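You operate a simulated robot arm through the tools that you are given. There is no shell and no other tool. Be economical: measure what you need, move in short steps, check, and stop when the job is done.

You are at the controls of a simulated robot arm. One attempt, no reset.

JOB
Tighten the blue gland's nut in the nest and put the gland back.
Fine: clamp it before you turn, till the nut's line meets the arrow; free the clamp to lift it out.

The check looks at the end state, three seconds after you hand in, the way a careful person would. Anything else that was tipped, shoved, dropped, spilled or broken makes it a failure.

ROBOT AND FRAMES
A 7-joint arm with a two-finger parallel gripper, fixed in place. Base frame: the origin is at the foot of the arm, x ahead of it, y to its left, z up; the work surface is at about z = 8. Lengths are in mm, angles in degrees, forces in N, time in s.
With the tool pointing down near the work surface it reaches from about 240 to 620 mm from the base axis. Its first joint turns from -66.0 to 66.0 degrees. Payload 2.6 kg.
The tool frame sits at the grasp point between the pads (the TCP): z along the fingers, y along the line on which they close. The tips reach 30 mm beyond it. The gripper opens to 94 mm. The fingers are 28 mm wide and 10 mm thick; the gripper's body (50 by 96 mm) begins 55 mm behind the TCP.
Orientation is told as [roll, pitch, yaw] about the base's x, y, z axes, in that order, counted from this pose: with the fingers straight down and closing along the base's y, the tool's x points along the base's -x, its y along +y and its z along -z.

CONTROLS
- The arm moves only by the tool nudge_tool. Its argument "targets" is a list of rows, each an object of numbers (a shift or turn left out is 0, a gripper value left out holds the last): "tx", "ty", "tz": the shift along the tool's x, y, z in mm; "ax", "ay", "az": the turn, a rotation vector about the tool's x, y, z in degrees; "claw": the gripper command, from -1 (shut) to 1 (fully open), values between in proportion. In form: [{"tx": .., "ty": .., "tz": .., "ax": .., "ay": .., "az": .., "claw": ..}, ...]. A call has 1 to 10 rows; each row is the pose to reach, as a shift and turn from the pose commanded when the call began, along the tool's axes at that moment. A row lasts 0.2 s, in which the tool goes at most 50 mm and 8.6 degrees; a call with a longer step from one row to the next is refused whole, and so is a gripper value outside its range. Where a pose cannot be reached the arm comes as near as it can. A force on the tool above 40 N (or 10 N above the force at the start of the call, whichever is more), or a blocked arm, ends the call early, and 0.2 s more pass. Each finger travels about 72 mm/s and halts on what it meets, pressing with about 44 N; the grip force reading is that of the motor and also rises with nothing between the fingers. The clock runs only during rows and for 0.2 s after the last one: add rows that repeat a pose to give the fingers time. It gives the time, the measured TCP pose, the force on the tool (base axes), the opening and the grip force at its end, in the units of the frame above (readings bear some noise), with the torque about the TCP (base axes, N m) and any sound that the robot's microphone picked up, and new pictures: "pictures" is both (left out), scene, wrist or none.
- Cameras (640 x 400 px; columns grow to the right, rows downward): "scene" is fixed at [43.9, 437.9, 570.6]; the picture's right is [-0.77, -0.63, 0.00], its down [-0.41, 0.50, -0.77] and it looks along [0.49, -0.59, -0.64] (base axes); focal length 311 px, centre (320, 200). "wrist" rides on the gripper at [76, 14, -102] in the tool frame; the picture's right is [-0.18, 0.98, 0.00], its down [-0.75, -0.14, -0.64] and it looks along [-0.63, -0.12, 0.77] (tool axes); focal length 243 px, centre (320, 200).
- locate(camera, pixels): for up to 12 pixels [column, row] of the newest picture of that camera ("zoom" is the newest enlarged one), the place [x, y, z] in the base frame of the surface seen there, good to about 3 mm, but the place of the scene camera against the robot may be out by one fixed shift of up to 25 mm in any direction. The clock stands still meanwhile.
- zoom(camera, box): a new picture of the part [left, top, right, bottom] of that camera's present view, enlarged. The clock stands still meanwhile.
- finish_job(): hands the job in; it is judged then, once.

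Go step by step. Measure first, check grasps and placings, and put right what went wrong. The budget is 80 turns and 200 pictures, counting those below and the enlarged ones. Unless the task says otherwise, let go and move clear before handing in, and close with one line.

The tools are called after "Call:" by a JSON object that holds its "api" and its "payload". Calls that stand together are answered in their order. nudge_tool: Moves the arm, as the interface text tells. Its arguments: {"type":"object","properties":{"targets":{"type":"array"},"pictures":{"type":"string","enum":["both","scene","wrist","none"]}},"required":["targets"]} The other tools are called the same way: locate (camera, pixels) gives the place of the surface under pixels of a picture; zoom (camera, box) takes an enlarged picture of a part of a camera's view; finish_job () hands the job in.

At the start:

```text
time_s: 0.0
ee_pos: [336.8, 20.8, 262.4]
orientation: [0.0, 0.0, 0.0]
force: [-0.1, 0.4, 0.2]
wrist_torque: [0.01, -0.03, 0.03]
width: 94.0
grasp_force: 0.0
```

scene: 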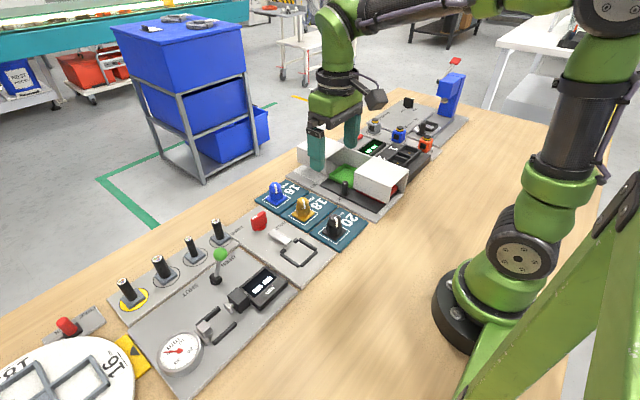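
wrist: 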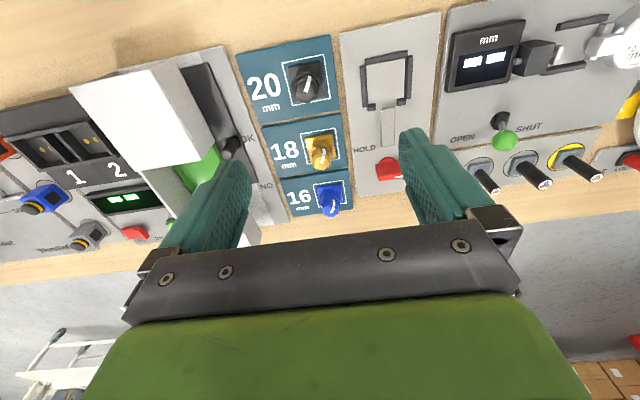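

The pictures show three glands (blue, amber, black) on 16/18/20 pads near scene (275,195)-(335,230). A nest must be among the stations. I zoom in to identify it.

Call:
{"api": "zoom", "payload": {"camera": "scene", "box": [230, 160, 390, 290]}}

Call:
{"api": "zoom", "payload": {"camera": "scene", "box": [290, 70, 480, 220]}}

Call:
{"api": "zoom", "payload": {"camera": "scene", "box": [40, 200, 300, 400]}}

Call:
{"api": "zoom", "payload": {"camera": "wrist", "box": [230, 20, 430, 220]}}

```text
3.08 times, centred on (310, 225) of scene
```

zoom: 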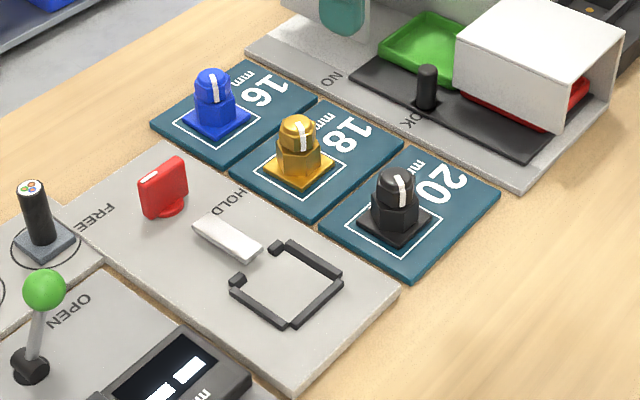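

```text
2.67 times, centred on (385, 145) of scene
```

zoom: 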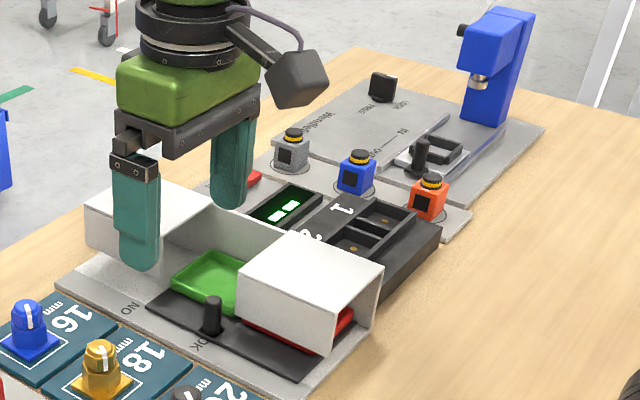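

```text
2.00 times, centred on (170, 300) of scene
```

zoom: 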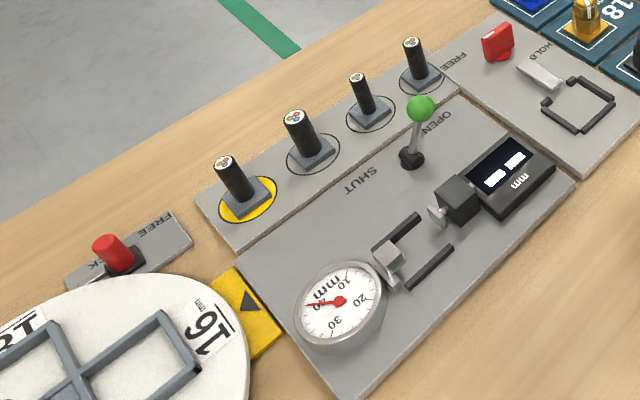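

```text
2.00 times, centred on (330, 120) of wrist
```

zoom: 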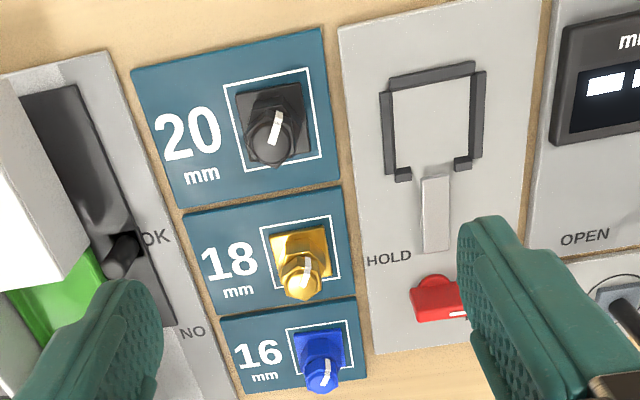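

The nest is the black frame with the grey clamp bar and red HOLD/FREE knob. I locate its parts and the blue gland from the wrist camera.

Call:
{"api": "locate", "payload": {"camera": "wrist", "pixels": [[330, 196], [316, 192], [322, 158], [388, 78], [366, 72], [410, 72], [387, 125], [388, 168], [376, 176], [345, 210], [350, 185]]}}

Call:
{"api": "locate", "payload": {"camera": "scene", "pixels": [[283, 182], [282, 200], [303, 199], [328, 218], [302, 248], [286, 238], [259, 222], [274, 227], [296, 232]]}}

Call:
{"api": "zoom", "payload": {"camera": "scene", "box": [240, 170, 310, 220]}}

Call:
{"api": "zoom", "payload": {"camera": "scene", "box": [240, 200, 330, 270]}}

```text
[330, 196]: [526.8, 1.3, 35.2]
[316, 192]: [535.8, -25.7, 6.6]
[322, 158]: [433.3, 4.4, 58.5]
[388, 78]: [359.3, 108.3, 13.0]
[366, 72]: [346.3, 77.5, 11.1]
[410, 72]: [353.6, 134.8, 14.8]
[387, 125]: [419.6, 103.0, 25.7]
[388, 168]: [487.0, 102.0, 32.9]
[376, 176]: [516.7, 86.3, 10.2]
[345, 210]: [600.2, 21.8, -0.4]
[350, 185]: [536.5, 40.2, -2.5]
```

```text
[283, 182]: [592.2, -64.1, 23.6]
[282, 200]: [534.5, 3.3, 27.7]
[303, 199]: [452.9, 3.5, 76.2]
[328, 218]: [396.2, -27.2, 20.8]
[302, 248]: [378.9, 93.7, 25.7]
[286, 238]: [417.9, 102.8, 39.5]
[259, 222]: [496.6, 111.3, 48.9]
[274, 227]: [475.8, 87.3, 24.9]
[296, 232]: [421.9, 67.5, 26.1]
```

```text
8.00 times, centred on (275, 195) of scene
```

zoom: 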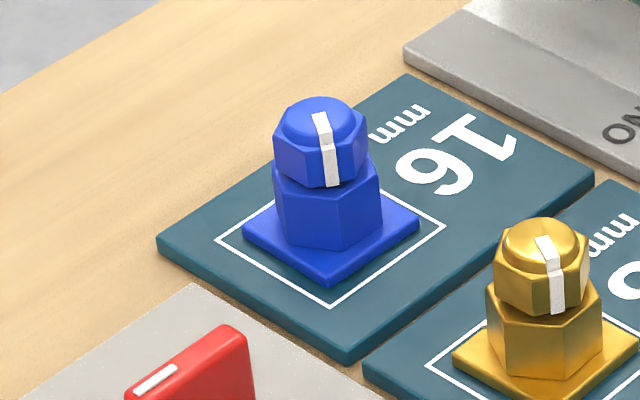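

```text
5.71 times, centred on (285, 235) of scene
```

zoom: 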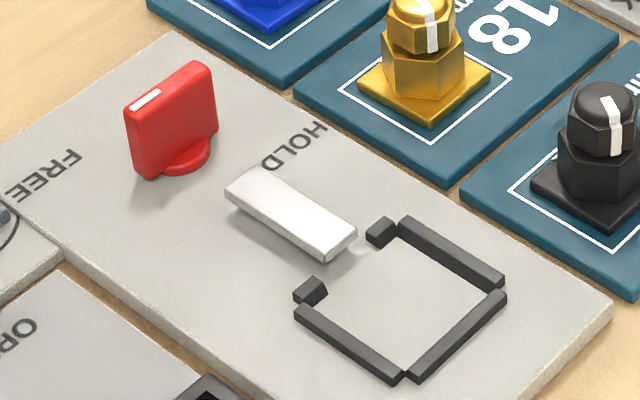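

Next I move back and left for a closer wrist view of the nest, knob and gland.

Call:
{"api": "nudge_tool", "payload": {"targets": [{"tx": 20, "ty": 25, "tz": 15, "claw": 1}, {"tx": 40, "ty": 50, "tz": 30}, {"tx": 60, "ty": 65, "tz": 30}, {"tx": 60, "ty": 65, "tz": 30}]}}

```text
time_s: 1.0
ee_pos: [276.8, 86.4, 232.5]
orientation: [0.1, -0.1, 0.0]
force: [-0.2, 0.3, 0.0]
wrist_torque: [0.03, -0.01, -0.02]
width: 94.0
grasp_force: 0.0
```

scene: 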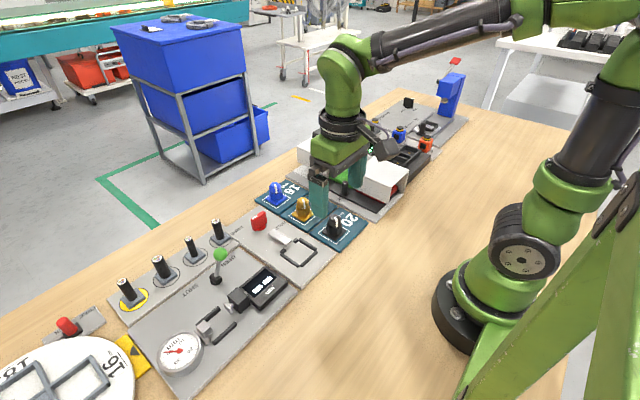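
wrist: 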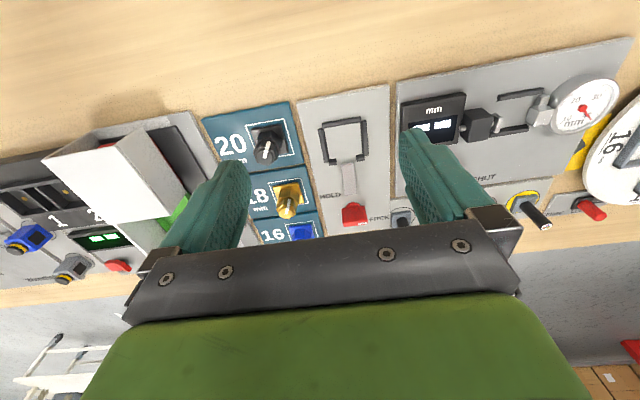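

Call:
{"api": "zoom", "payload": {"camera": "wrist", "box": [290, 100, 400, 240]}}

Call:
{"api": "zoom", "payload": {"camera": "wrist", "box": [240, 160, 330, 245]}}

Call:
{"api": "locate", "payload": {"camera": "wrist", "pixels": [[345, 125], [322, 142], [369, 142], [345, 145], [348, 172], [349, 188], [345, 213], [364, 212], [303, 232], [354, 217]]}}

```text
2.86 times, centred on (345, 170) of wrist
```

zoom: 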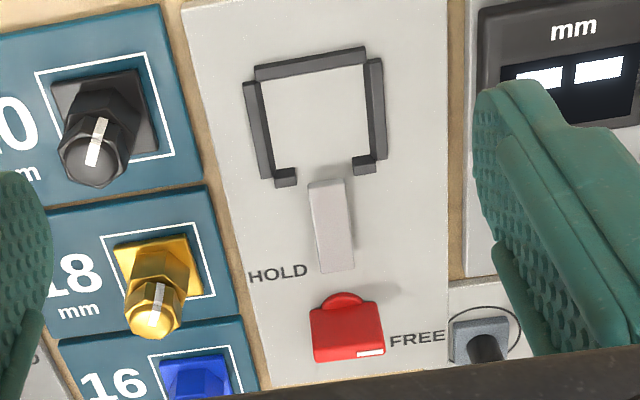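

```text
4.71 times, centred on (285, 202) of wrist
```

zoom: 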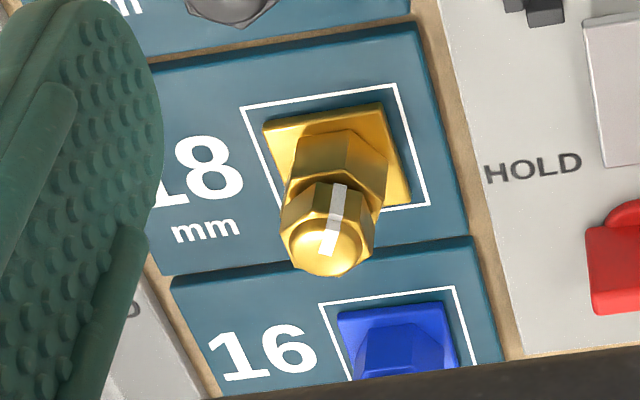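

```text
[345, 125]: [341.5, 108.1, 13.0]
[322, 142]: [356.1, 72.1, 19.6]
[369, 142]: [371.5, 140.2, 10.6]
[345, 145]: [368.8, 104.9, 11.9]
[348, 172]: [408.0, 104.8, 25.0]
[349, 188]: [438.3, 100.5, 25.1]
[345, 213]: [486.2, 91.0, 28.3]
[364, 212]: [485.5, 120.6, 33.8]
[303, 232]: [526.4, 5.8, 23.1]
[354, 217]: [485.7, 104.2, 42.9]
```

I look closer for the arrow near the clamp tip and on the gland.

Call:
{"api": "zoom", "payload": {"camera": "scene", "box": [280, 225, 320, 250]}}

Call:
{"api": "zoom", "payload": {"camera": "wrist", "box": [318, 115, 374, 170]}}

Call:
{"api": "zoom", "payload": {"camera": "wrist", "box": [240, 115, 300, 175]}}

Call:
{"api": "zoom", "payload": {"camera": "scene", "box": [262, 175, 294, 207]}}

```text
16.00 times, centred on (300, 238) of scene
```

zoom: 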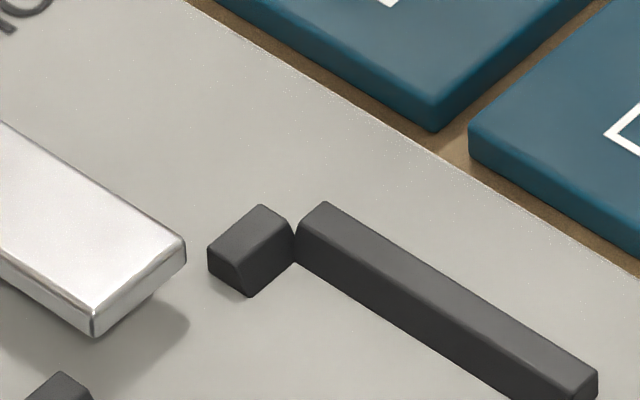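

```text
7.27 times, centred on (346, 142) of wrist
```

zoom: 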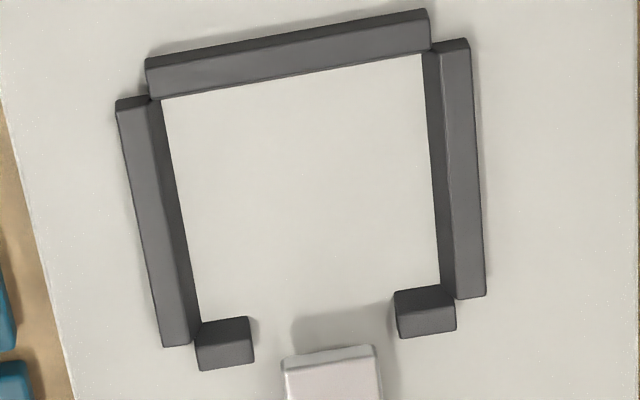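

```text
6.67 times, centred on (270, 145) of wrist
```

zoom: 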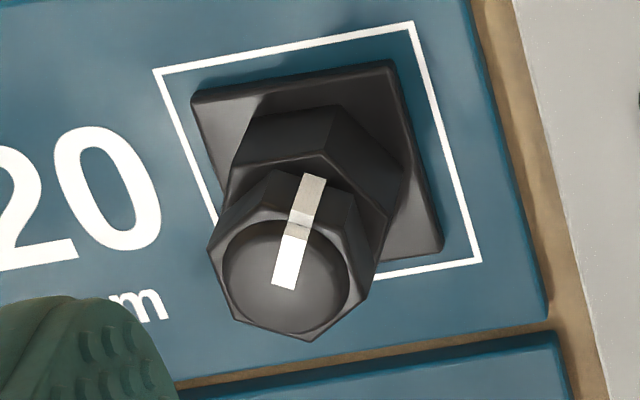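

```text
12.50 times, centred on (278, 191) of scene
```

zoom: 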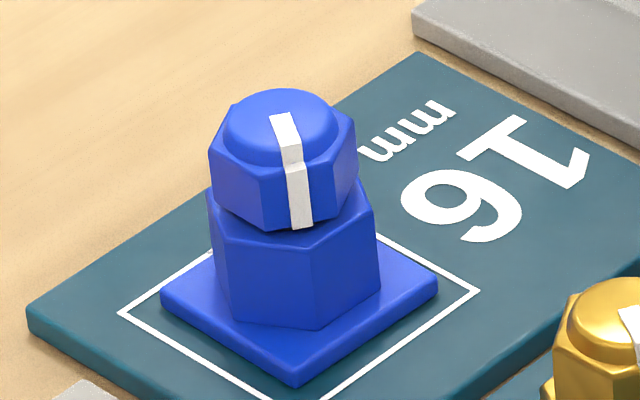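

No arrow shows from this side, so I go round to the gland's -y side with a yawed wrist to look.

Call:
{"api": "nudge_tool", "payload": {"targets": [{"tx": -25, "ty": -23, "az": -8.5}, {"tx": -50, "ty": -46, "az": -17}, {"tx": -75, "ty": -69, "az": -25.5}, {"tx": -100, "ty": -92, "az": -34}, {"tx": -125, "ty": -115, "az": -42.5}, {"tx": -150, "ty": -138, "az": -51}, {"tx": -175, "ty": -161, "az": -59.5}, {"tx": -200, "ty": -184, "az": -68}, {"tx": -225, "ty": -207, "az": -76.5}, {"tx": -250, "ty": -230, "az": -85}]}}

```text
time_s: 3.2
ee_pos: [529.0, -146.9, 235.1]
orientation: [0.1, 0.0, 85.0]
force: [0.0, -0.4, 0.1]
wrist_torque: [0.0, 0.02, 0.03]
width: 93.8
grasp_force: 0.0
```

scene: 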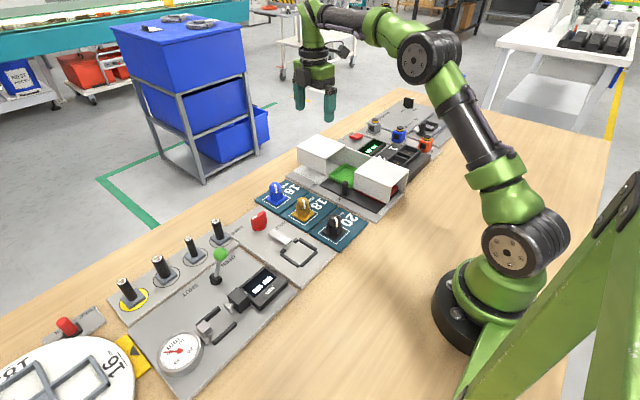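
wrist: 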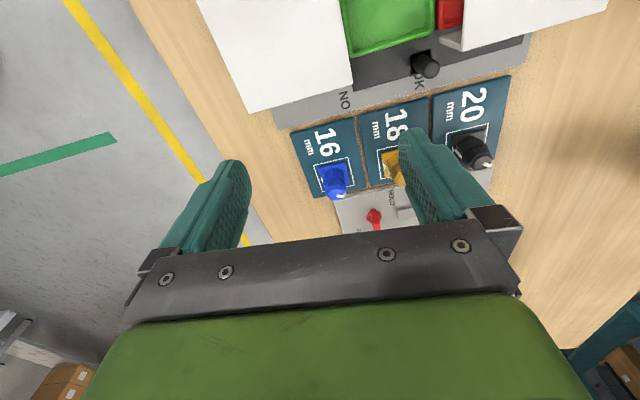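

Call:
{"api": "zoom", "payload": {"camera": "wrist", "box": [290, 130, 370, 220]}}

Call:
{"api": "zoom", "payload": {"camera": "wrist", "box": [440, 110, 510, 180]}}

Call:
{"api": "locate", "payload": {"camera": "wrist", "pixels": [[320, 168], [346, 162], [350, 184], [323, 192], [337, 186], [330, 164], [317, 166], [349, 160], [353, 188]]}}

```text
4.44 times, centred on (330, 175) of wrist
```

zoom: 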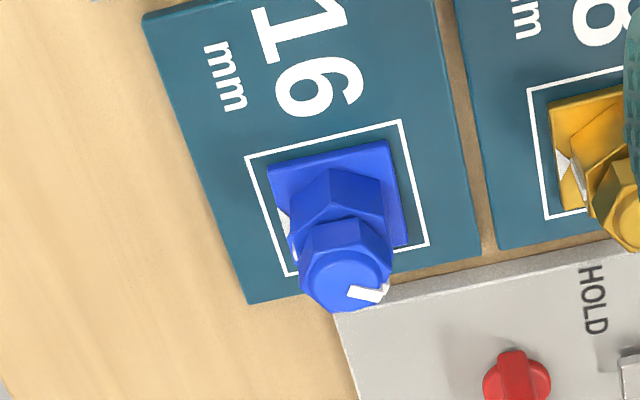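

```text
5.71 times, centred on (475, 145) of wrist
```

zoom: 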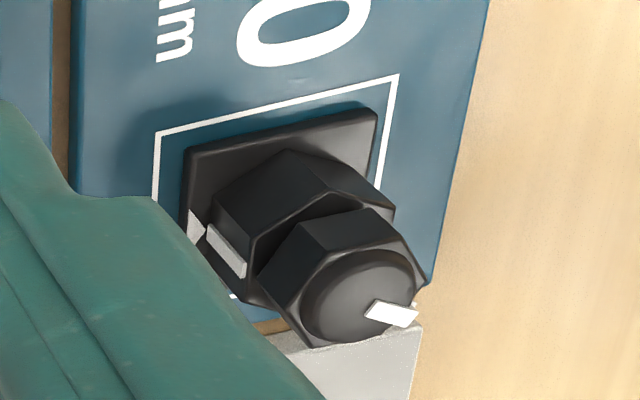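

```text
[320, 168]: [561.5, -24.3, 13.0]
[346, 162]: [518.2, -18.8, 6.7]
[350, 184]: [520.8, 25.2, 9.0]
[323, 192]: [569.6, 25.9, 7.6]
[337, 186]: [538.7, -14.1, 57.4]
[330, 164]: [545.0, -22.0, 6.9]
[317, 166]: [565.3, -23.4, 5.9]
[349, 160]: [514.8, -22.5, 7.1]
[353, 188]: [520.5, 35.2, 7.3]
```

The zoom shows the arrow: a white triangle on the plate's +x side, with a line on the body above it. The nut's line now points about opposite, so it needs roughly 160° clockwise. I go back to yaw 0 and hover over the gland at about (541, 2).

Call:
{"api": "nudge_tool", "payload": {"targets": [{"tx": -15, "az": 8.5}, {"tx": -30, "az": 17}, {"tx": -45, "az": 25.5}, {"tx": -60, "az": 34}, {"tx": -75, "az": 42.5}, {"tx": -90, "az": 51, "tz": 10}, {"tx": -105, "az": 59.5, "tz": 30}, {"tx": -120, "az": 68, "tz": 50}, {"tx": -135, "az": 76.5, "tz": 70}, {"tx": -149, "ty": 1, "az": 85, "tz": 85}]}}

```text
time_s: 5.4
ee_pos: [537.1, 2.7, 149.0]
orientation: [-0.1, 0.0, -0.2]
force: [-0.6, -1.1, 0.2]
wrist_torque: [0.0, -0.02, 0.02]
width: 93.9
grasp_force: 0.0
```

scene: 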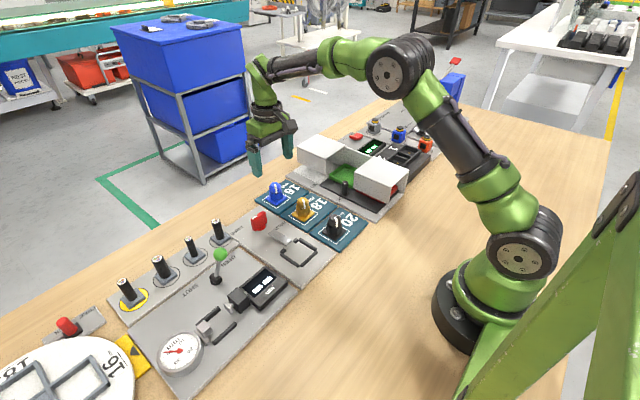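
wrist: 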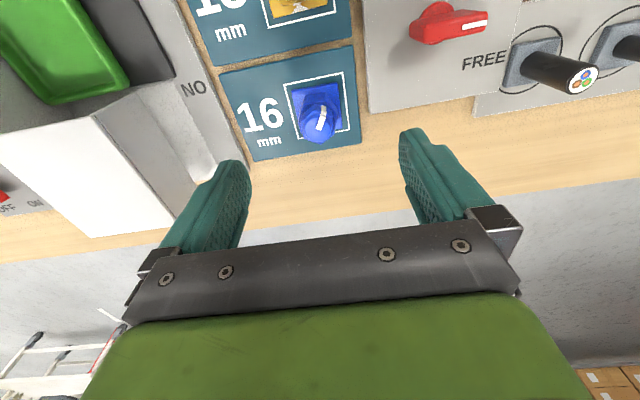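

Call:
{"api": "zoom", "payload": {"camera": "wrist", "box": [270, 65, 370, 155]}}

Call:
{"api": "locate", "payload": {"camera": "wrist", "pixels": [[290, 90], [338, 83], [344, 125], [284, 86], [341, 72], [350, 142], [303, 138], [320, 122], [327, 107], [312, 131]]}}

Call:
{"api": "locate", "payload": {"camera": "wrist", "pixels": [[440, 10], [414, 35], [470, 20], [485, 25], [430, 38], [530, 60], [400, 90]]}}

```text
4.44 times, centred on (320, 110) of wrist
```

zoom: 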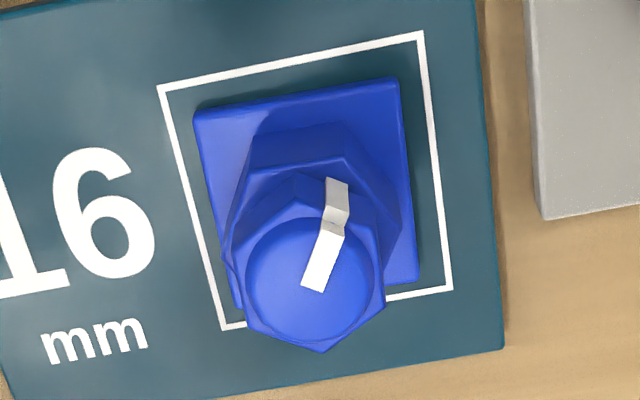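

```text
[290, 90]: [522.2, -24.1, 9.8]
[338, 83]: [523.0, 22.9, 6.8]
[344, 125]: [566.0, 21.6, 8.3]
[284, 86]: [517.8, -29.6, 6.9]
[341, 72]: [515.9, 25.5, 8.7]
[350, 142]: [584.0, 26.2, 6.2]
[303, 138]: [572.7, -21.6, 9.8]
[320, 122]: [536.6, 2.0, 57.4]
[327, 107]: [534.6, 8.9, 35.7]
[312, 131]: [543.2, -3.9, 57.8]
```

```text
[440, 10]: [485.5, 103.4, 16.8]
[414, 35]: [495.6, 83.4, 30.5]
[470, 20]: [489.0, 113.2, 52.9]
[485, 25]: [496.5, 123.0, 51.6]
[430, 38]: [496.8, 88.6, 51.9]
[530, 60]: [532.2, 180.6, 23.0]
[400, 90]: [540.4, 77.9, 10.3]
```

The lower hex has flats facing ±x (the line on the nut sits on a flat too), so I grip it with yaw 30° to meet flats squarely. I go down part way, with the gland centre taken as (542, 0).

Call:
{"api": "nudge_tool", "payload": {"targets": [{"tx": -5, "ty": -2.7, "az": -8, "tz": 10}, {"tx": -5, "ty": -2.7, "az": -16, "tz": 20}, {"tx": -5, "ty": -2.7, "az": -24, "tz": 35}, {"tx": -5, "ty": -2.7, "az": -30, "tz": 50}, {"tx": -5, "ty": -2.7, "az": -30, "tz": 50}]}}

```text
time_s: 6.6
ee_pos: [544.6, 1.6, 99.5]
orientation: [0.0, 0.0, 30.0]
force: [0.1, 0.1, 0.5]
wrist_torque: [0.02, -0.01, 0.02]
width: 94.0
grasp_force: 0.0
```

scene: 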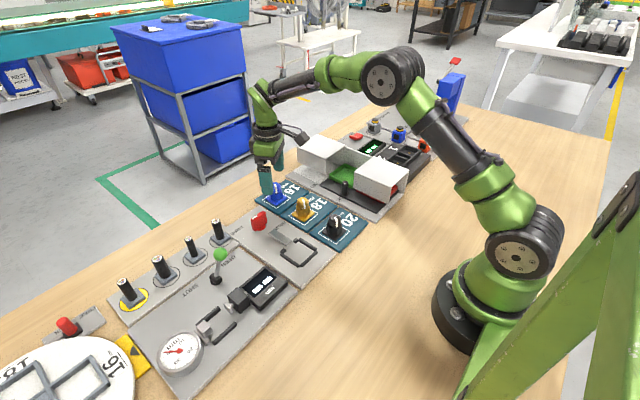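
wrist: 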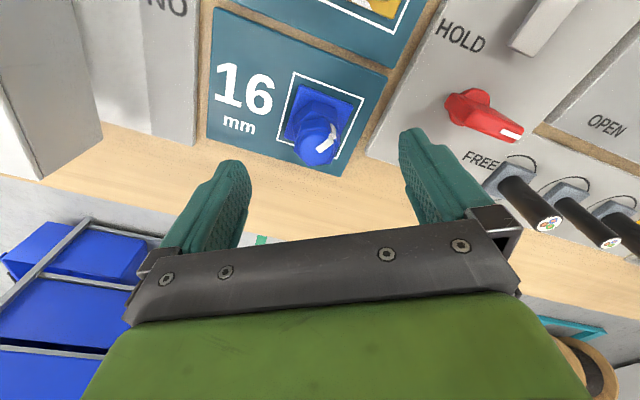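

Call:
{"api": "zoom", "payload": {"camera": "wrist", "box": [270, 60, 370, 180]}}

Call:
{"api": "locate", "payload": {"camera": "wrist", "pixels": [[298, 85], [352, 102], [340, 140], [286, 128], [318, 150], [325, 110], [345, 128], [296, 135]]}}

```text
3.33 times, centred on (320, 120) of wrist
```

zoom: 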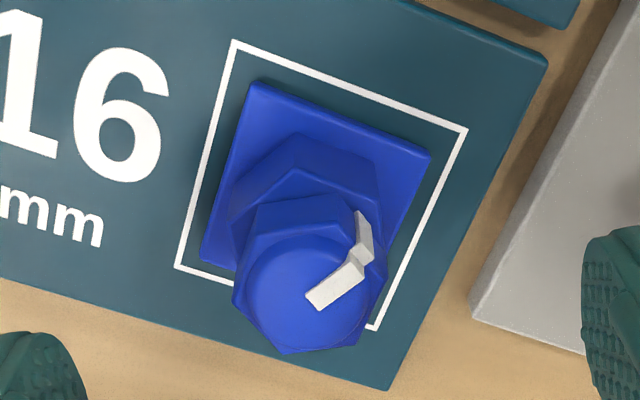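

```text
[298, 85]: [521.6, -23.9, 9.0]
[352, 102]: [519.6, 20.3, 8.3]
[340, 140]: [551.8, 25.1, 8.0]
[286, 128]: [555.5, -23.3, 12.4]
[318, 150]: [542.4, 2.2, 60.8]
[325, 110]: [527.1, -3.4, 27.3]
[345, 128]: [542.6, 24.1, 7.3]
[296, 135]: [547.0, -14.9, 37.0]
```

The gland's hex flats face the pads and its top is within 3 mm of the grasp axis. I descend to TCP z≈50 and close.

Call:
{"api": "nudge_tool", "payload": {"targets": [{"tx": 1, "ty": -2, "tz": 20}, {"tx": 1, "ty": -2, "tz": 38}, {"tx": 1, "ty": -2, "tz": 49}, {"tx": 1, "ty": -2, "tz": 49, "claw": 0.1}, {"tx": 1, "ty": -2, "tz": 49, "claw": -0.5}, {"tx": 1, "ty": -2, "tz": 49, "claw": -1}, {"tx": 1, "ty": -2, "tz": 49, "claw": -1}]}}

```text
time_s: 8.2
ee_pos: [542.5, 0.1, 49.8]
orientation: [0.0, 0.0, 30.0]
force: [-0.7, -0.8, 0.3]
wrist_torque: [-0.02, 0.01, 0.0]
width: 31.7
grasp_force: 44.2
```

scene: 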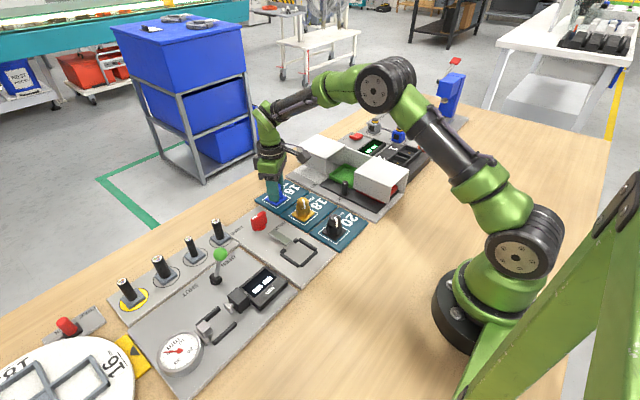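
wrist: 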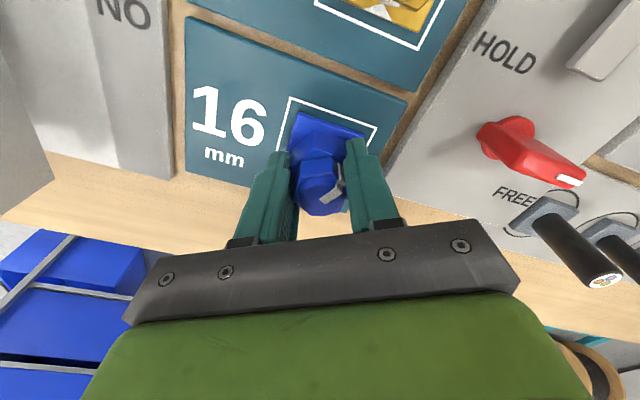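

The grip is firm at 31.7 mm. I lift straight up and check that the gland came along.

Call:
{"api": "nudge_tool", "payload": {"targets": [{"tz": -15}, {"tz": -40}, {"tz": -75}, {"tz": -85}, {"tz": -85}]}}

Call:
{"api": "zoom", "payload": {"camera": "wrist", "box": [260, 80, 400, 230]}}

Call:
{"api": "zoom", "payload": {"camera": "scene", "box": [230, 110, 320, 210]}}

```text
time_s: 9.4
ee_pos: [544.3, -1.3, 135.1]
orientation: [-0.1, 0.0, 30.0]
force: [0.4, 0.7, -0.5]
wrist_torque: [0.0, 0.01, -0.01]
width: 32.0
grasp_force: 43.9
```

scene: 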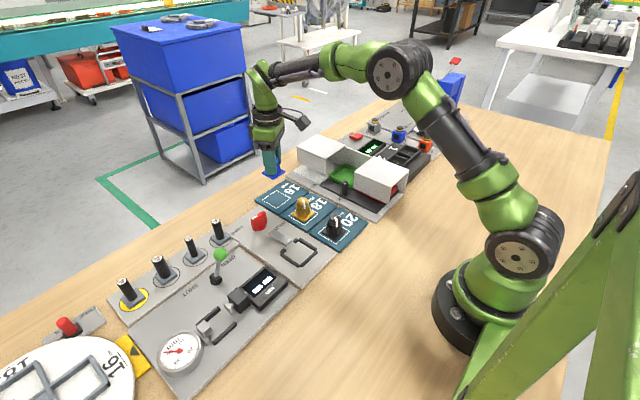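
wrist: 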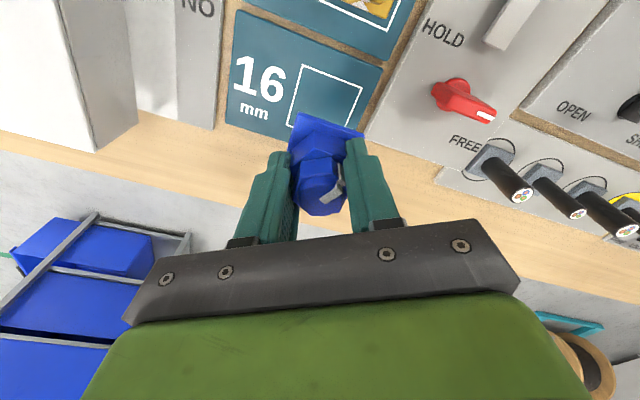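

```text
2.67 times, centred on (330, 155) of wrist
```

zoom: 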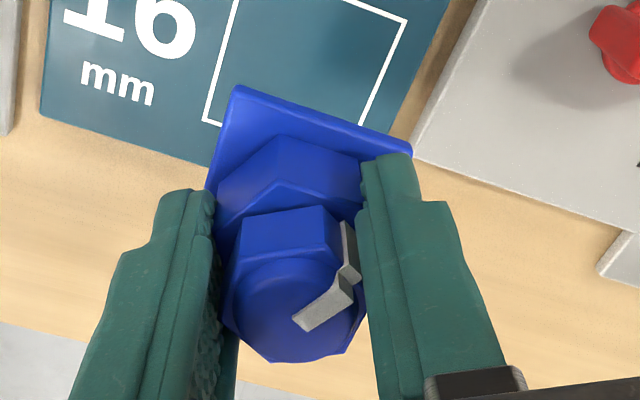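

```text
4.00 times, centred on (275, 160) of scene
```

zoom: 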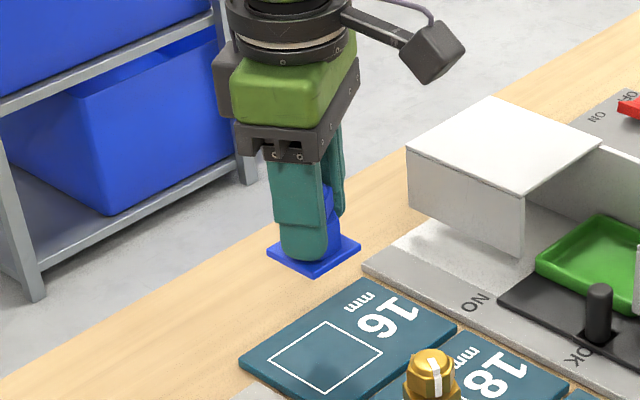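

The gland hangs level in the grip and its white frame on the pad is visible. I carry it at this height to above the nest, centre about (364, 104).

Call:
{"api": "nudge_tool", "payload": {"targets": [{"tx": 17, "ty": 30}, {"tx": 34, "ty": 60}, {"tx": 51, "ty": 90}, {"tx": 68, "ty": 120}, {"tx": 85, "ty": 150}, {"tx": 103, "ty": 180}, {"tx": 103, "ty": 180}, {"tx": 103, "ty": 180, "tz": 40}, {"tx": 103, "ty": 180, "tz": 40}]}}

Call:
{"api": "zoom", "payload": {"camera": "wrist", "box": [240, 40, 440, 230]}}

Call:
{"api": "zoom", "payload": {"camera": "scene", "box": [240, 180, 350, 280]}}

```text
time_s: 11.4
ee_pos: [367.5, 103.0, 92.8]
orientation: [-0.1, 0.0, 30.0]
force: [0.3, 0.6, -0.8]
wrist_torque: [0.01, 0.02, 0.06]
width: 31.8
grasp_force: 44.4
```

scene: 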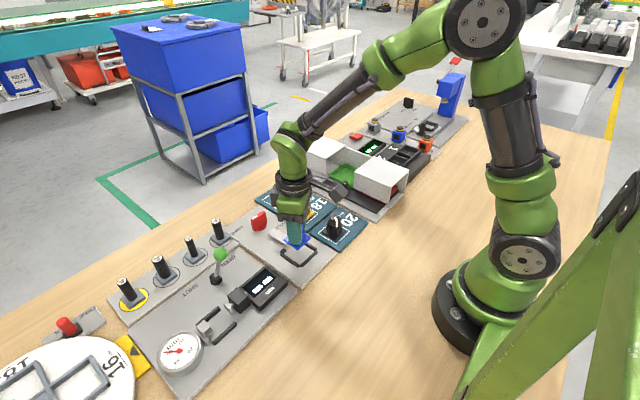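
wrist: 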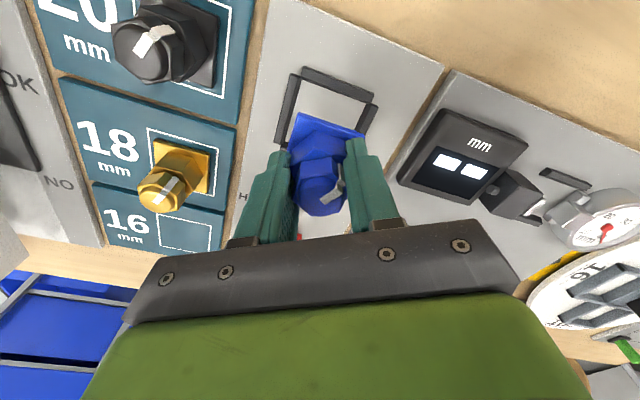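

```text
2.11 times, centred on (340, 135) of wrist
```

zoom: 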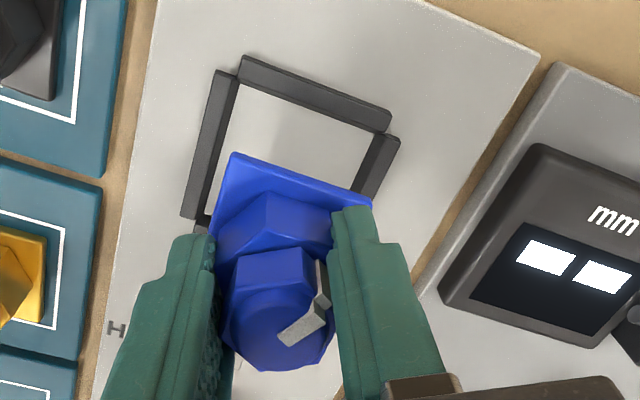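

```text
4.00 times, centred on (295, 230) of scene
```

zoom: 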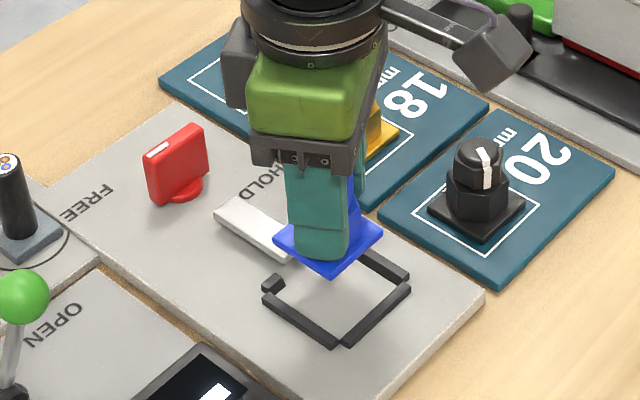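

From the image geometry the nest centre lies about 3 mm along tool +y from the plate. I correct for that and go down to just above the floor.

Call:
{"api": "nudge_tool", "payload": {"targets": [{"tx": 0.7, "ty": 3.3}, {"tx": 0.7, "ty": 3.3, "tz": 18}, {"tx": 0.7, "ty": 3.3, "tz": 30}, {"tx": 0.7, "ty": 3.3, "tz": 30}]}}

Call:
{"api": "zoom", "payload": {"camera": "wrist", "box": [240, 40, 440, 230]}}

Call:
{"api": "zoom", "payload": {"camera": "scene", "box": [260, 210, 330, 280]}}

```text
time_s: 12.4
ee_pos: [364.6, 104.7, 62.2]
orientation: [0.0, 0.0, 30.0]
force: [0.2, -1.2, -0.7]
wrist_torque: [0.03, -0.02, 0.02]
width: 31.7
grasp_force: 44.3
```

scene: 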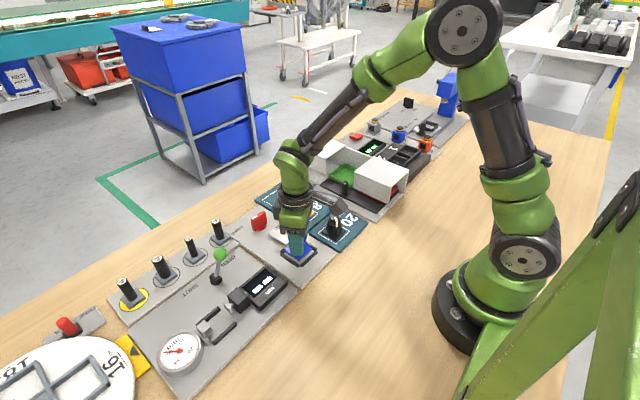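
wrist: 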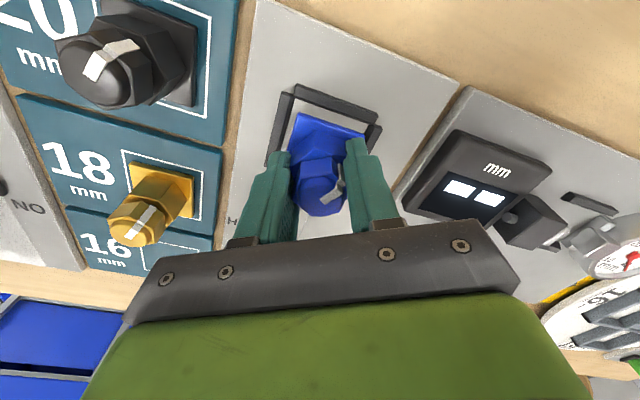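

```text
2.11 times, centred on (340, 135) of wrist
```

zoom: 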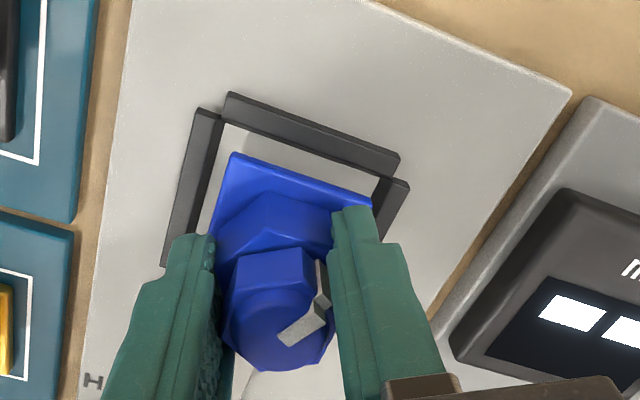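

```text
5.71 times, centred on (295, 245) of scene
```

zoom: 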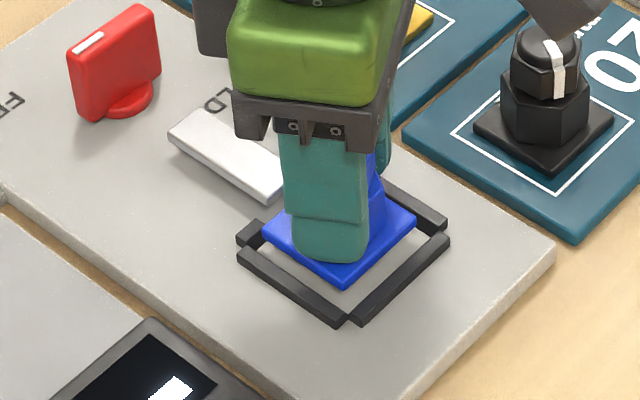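

The plate now sits centred over the pocket. I lower gently and watch the force.

Call:
{"api": "nudge_tool", "payload": {"targets": [{"tz": 4}, {"tz": 7}, {"tz": 9}, {"tz": 9}], "pictures": "none"}}

```text
time_s: 13.4
ee_pos: [363.8, 104.9, 53.4]
orientation: [0.0, -0.1, 30.1]
force: [-1.9, 0.7, 5.2]
wrist_torque: [-0.03, 0.06, -0.02]
width: 31.8
grasp_force: 44.1
```

Call:
{"api": "nudge_tool", "payload": {"targets": [{"tz": 0.7}, {"tz": 0.7}]}}

Call:
{"api": "zoom", "payload": {"camera": "scene", "box": [260, 210, 330, 280]}}

Call:
{"api": "zoom", "payload": {"camera": "wrist", "box": [260, 60, 400, 220]}}

```text
time_s: 14.0
ee_pos: [363.3, 104.3, 54.2]
orientation: [-0.1, -0.1, 29.8]
force: [-2.5, -2.0, 9.4]
wrist_torque: [-0.05, 0.08, 0.02]
width: 31.8
grasp_force: 44.2
```

scene: 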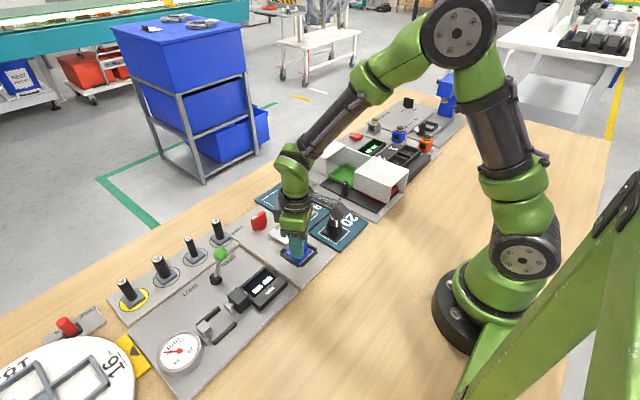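
wrist: 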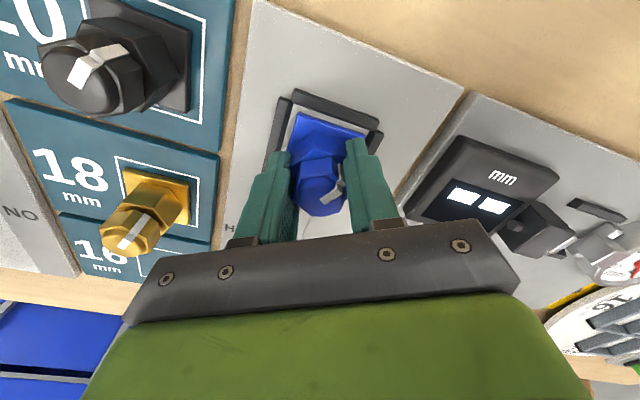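

```text
5.71 times, centred on (295, 245) of scene
```

zoom: 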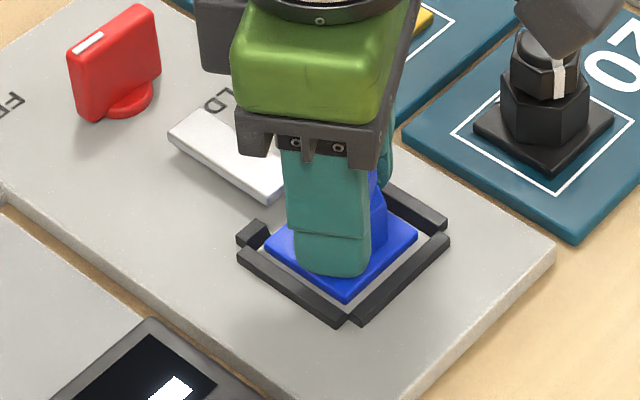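

```text
2.50 times, centred on (330, 140) of wrist
```

zoom: 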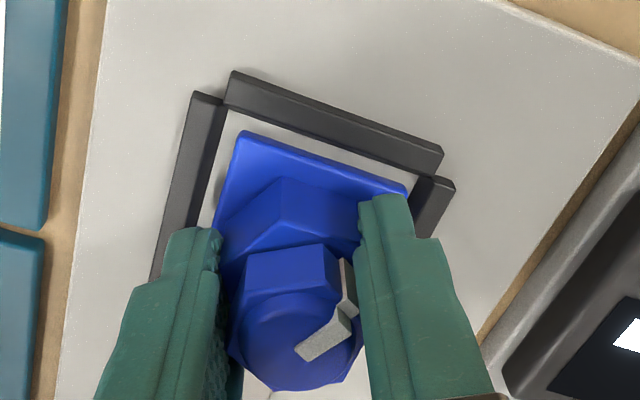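

The plate is inside the frame and bearing on the floor (9 N up). I release, rise and look.

Call:
{"api": "nudge_tool", "payload": {"targets": [{"tz": 0, "claw": -0.2}, {"claw": 0.1}, {"claw": 0.3}, {"tz": -25, "claw": 0.3}, {"tz": -60, "claw": 0.3}, {"tz": -80, "claw": 1}, {"tz": -80, "claw": 1}]}}

Call:
{"api": "zoom", "payload": {"camera": "scene", "box": [240, 200, 340, 280]}}

Call:
{"api": "zoom", "payload": {"camera": "wrist", "box": [240, 40, 440, 230]}}

```text
time_s: 15.6
ee_pos: [362.1, 105.3, 135.2]
orientation: [0.0, 0.0, 30.0]
force: [-0.3, 0.6, 0.2]
wrist_torque: [0.02, 0.01, -0.01]
width: 94.2
grasp_force: 0.1
```

scene: 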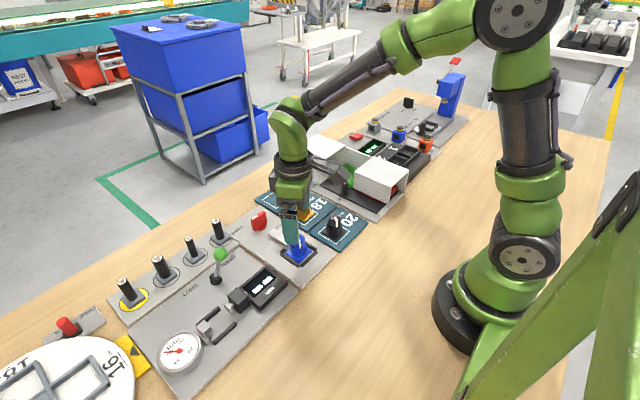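
wrist: 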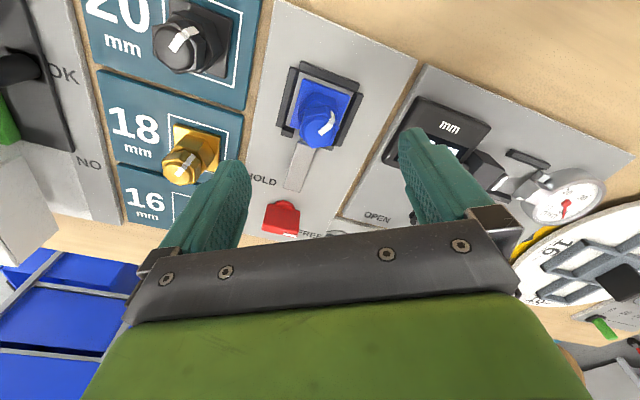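

```text
5.00 times, centred on (290, 240) of scene
```

zoom: 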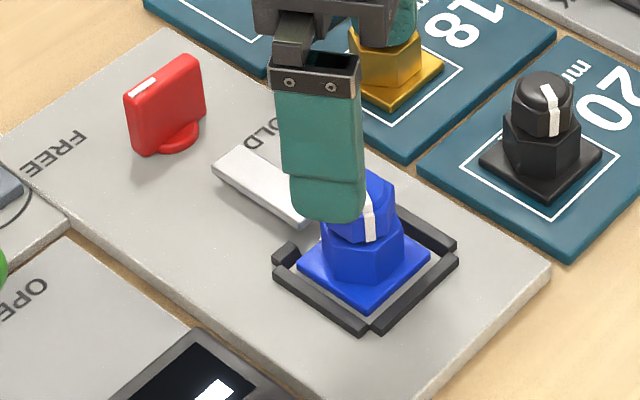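

```text
2.11 times, centred on (340, 135) of wrist
```

zoom: 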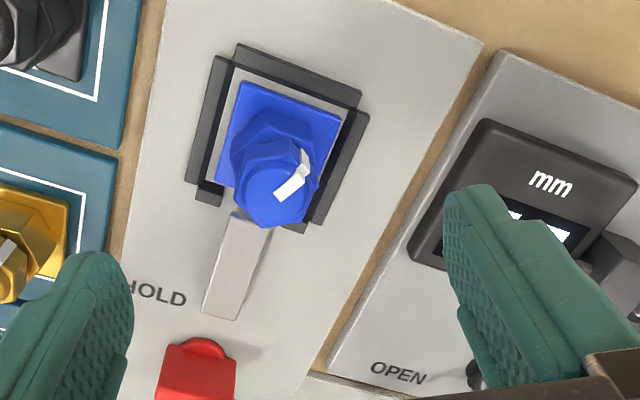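

The gland sits squarely in the nest. Now I measure the clamp knob and its HOLD/FREE labels.

Call:
{"api": "locate", "payload": {"camera": "wrist", "pixels": [[263, 180], [303, 234], [281, 205], [268, 210], [296, 208], [282, 200], [296, 170]]}}

Call:
{"api": "nudge_tool", "payload": {"targets": [{"tz": -10, "az": 8}, {"tz": -20, "az": 16}, {"tz": -20, "az": 24, "tx": -40}, {"tz": -20, "az": 30, "tx": -70}, {"tz": -20, "az": 30, "tx": -70}]}}

```text
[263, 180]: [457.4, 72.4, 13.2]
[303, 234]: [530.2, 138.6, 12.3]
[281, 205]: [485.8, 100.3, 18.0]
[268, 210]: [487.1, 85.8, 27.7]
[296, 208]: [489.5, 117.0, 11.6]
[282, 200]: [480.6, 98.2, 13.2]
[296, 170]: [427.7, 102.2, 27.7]
```

```text
time_s: 16.8
ee_pos: [425.2, 139.5, 153.3]
orientation: [0.0, 0.0, -0.1]
force: [-0.7, 0.0, -0.4]
wrist_torque: [0.0, -0.02, -0.01]
width: 94.1
grasp_force: 0.1
```

scene: 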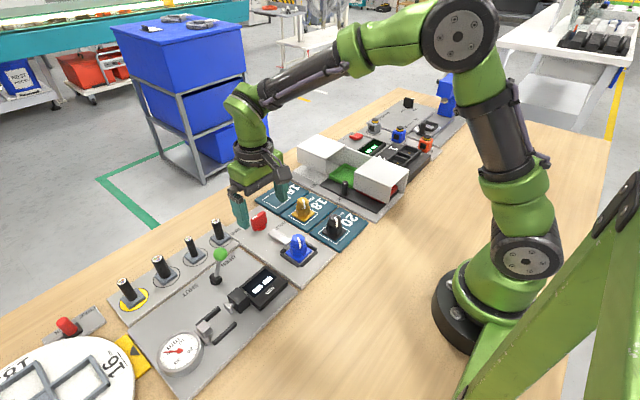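
wrist: 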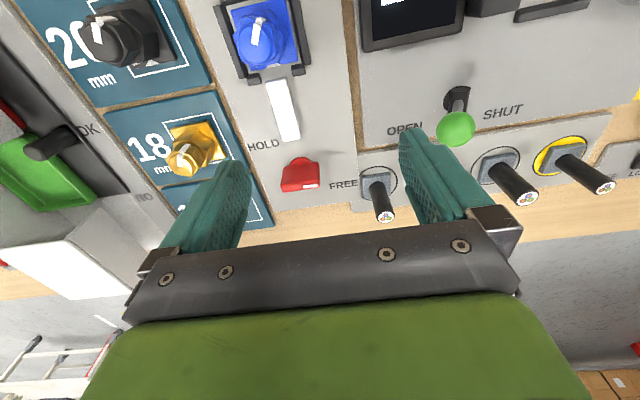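

Call:
{"api": "zoom", "payload": {"camera": "wrist", "box": [225, 60, 375, 210]}}

Call:
{"api": "locate", "payload": {"camera": "wrist", "pixels": [[264, 145], [343, 184], [298, 162], [300, 178], [286, 182], [315, 178], [296, 172], [300, 158], [284, 105]]}}

```text
2.67 times, centred on (300, 135) of wrist
```

zoom: 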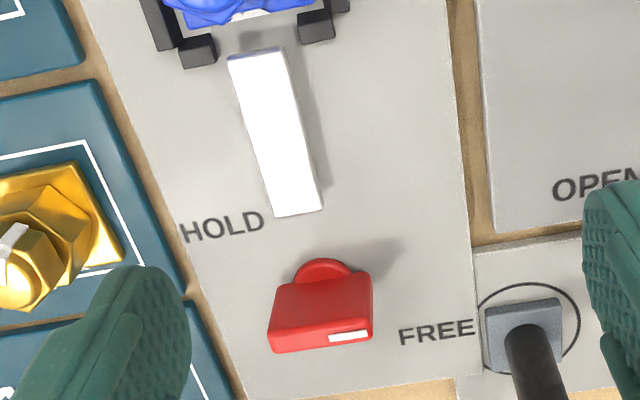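

```text
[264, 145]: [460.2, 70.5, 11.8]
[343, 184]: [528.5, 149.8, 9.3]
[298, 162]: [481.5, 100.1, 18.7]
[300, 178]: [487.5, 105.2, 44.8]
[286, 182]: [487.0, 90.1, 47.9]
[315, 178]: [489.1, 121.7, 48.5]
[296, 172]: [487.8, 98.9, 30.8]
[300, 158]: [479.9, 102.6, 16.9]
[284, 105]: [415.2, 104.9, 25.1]
```

The knob handle lies along y, centre about (492, 103), top z≈52, with its white mark toward +y (FREE). HOLD is toward the nest (-x), so I plan a counter-clockwise turn, gripping from yaw -90.

Call:
{"api": "nudge_tool", "payload": {"targets": [{"tx": -7, "ty": -4, "az": 8.6, "claw": -0.1}, {"tx": -14, "ty": -8, "az": 17.2}, {"tx": -21, "ty": -12, "az": 25.8}, {"tx": -28, "ty": -16, "az": 34.4}, {"tx": -35, "ty": -20, "az": 43}, {"tx": -42, "ty": -24, "az": 51.6}, {"tx": -49, "ty": -28, "az": 60.2}, {"tx": -56, "ty": -32, "az": 68.8}, {"tx": -63, "ty": -35, "az": 77.4, "tz": 10}, {"tx": -67, "ty": -36.5, "az": 86, "tz": 25}]}}

```text
time_s: 19.0
ee_pos: [489.6, 103.6, 129.3]
orientation: [0.0, 0.0, -86.3]
force: [-0.6, -0.6, -0.1]
wrist_torque: [0.01, 0.0, -0.02]
width: 42.4
grasp_force: 0.0
```

scene: 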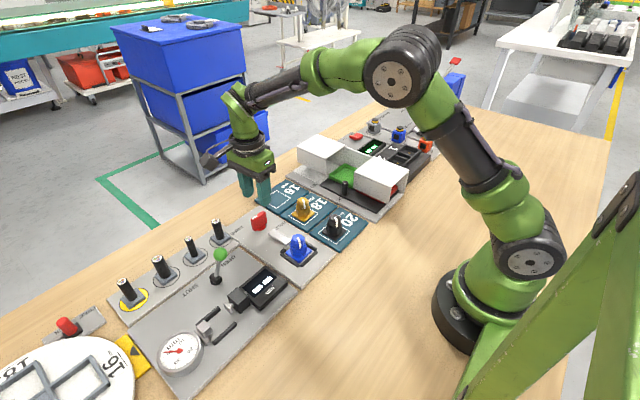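
wrist: 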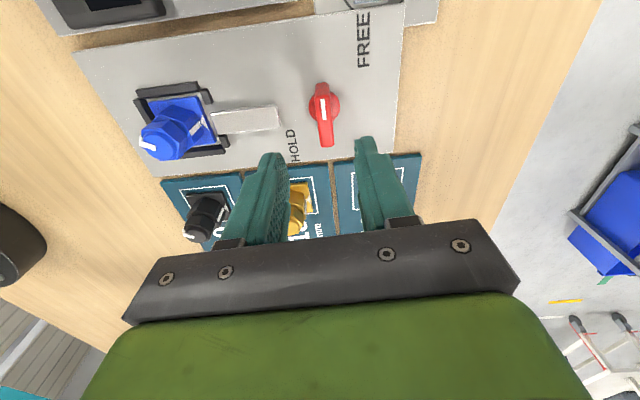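

Call:
{"api": "zoom", "payload": {"camera": "wrist", "box": [270, 70, 370, 160]}}

Call:
{"api": "locate", "payload": {"camera": "wrist", "pixels": [[322, 86], [326, 144], [321, 100], [323, 118], [312, 100], [335, 100], [280, 120]]}}

```text
4.44 times, centred on (320, 115) of wrist
```

zoom: 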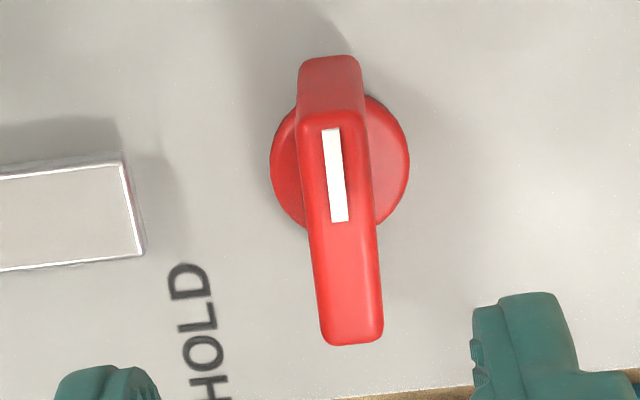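

```text
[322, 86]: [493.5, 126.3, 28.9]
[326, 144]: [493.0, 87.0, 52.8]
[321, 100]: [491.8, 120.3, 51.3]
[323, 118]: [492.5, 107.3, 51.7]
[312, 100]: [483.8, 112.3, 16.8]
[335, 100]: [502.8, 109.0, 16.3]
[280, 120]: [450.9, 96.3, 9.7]
```

The handle centre is (492.5, 104). I finish the yaw, shift 3 mm, go down over it and close.

Call:
{"api": "nudge_tool", "payload": {"targets": [{"ty": 3, "az": 4}, {"ty": 3, "az": 4, "tz": 35}, {"ty": 3, "az": 4, "tz": 60}, {"ty": 3, "az": 4, "tz": 72}, {"ty": 3, "az": 4, "tz": 72}, {"ty": 3, "az": 4, "tz": 72, "claw": -0.6}, {"ty": 3, "az": 4, "tz": 72, "claw": -1}, {"ty": 3, "az": 4, "tz": 72, "claw": -1}]}}

```text
time_s: 20.8
ee_pos: [494.6, 101.6, 57.3]
orientation: [0.2, 0.1, -89.9]
force: [17.9, 2.6, -6.1]
wrist_torque: [-0.09, 0.36, -0.03]
width: 11.9
grasp_force: 45.2
```

scene: 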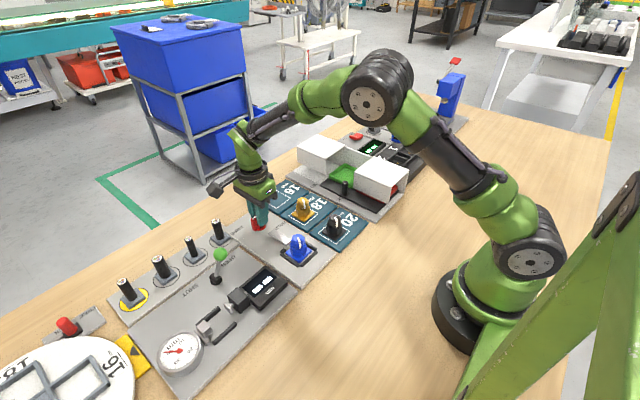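
wrist: 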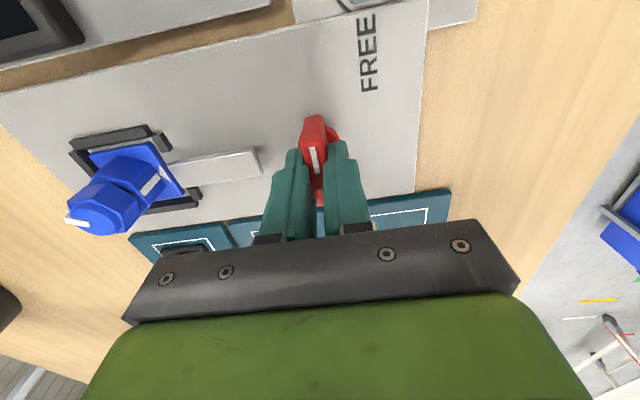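

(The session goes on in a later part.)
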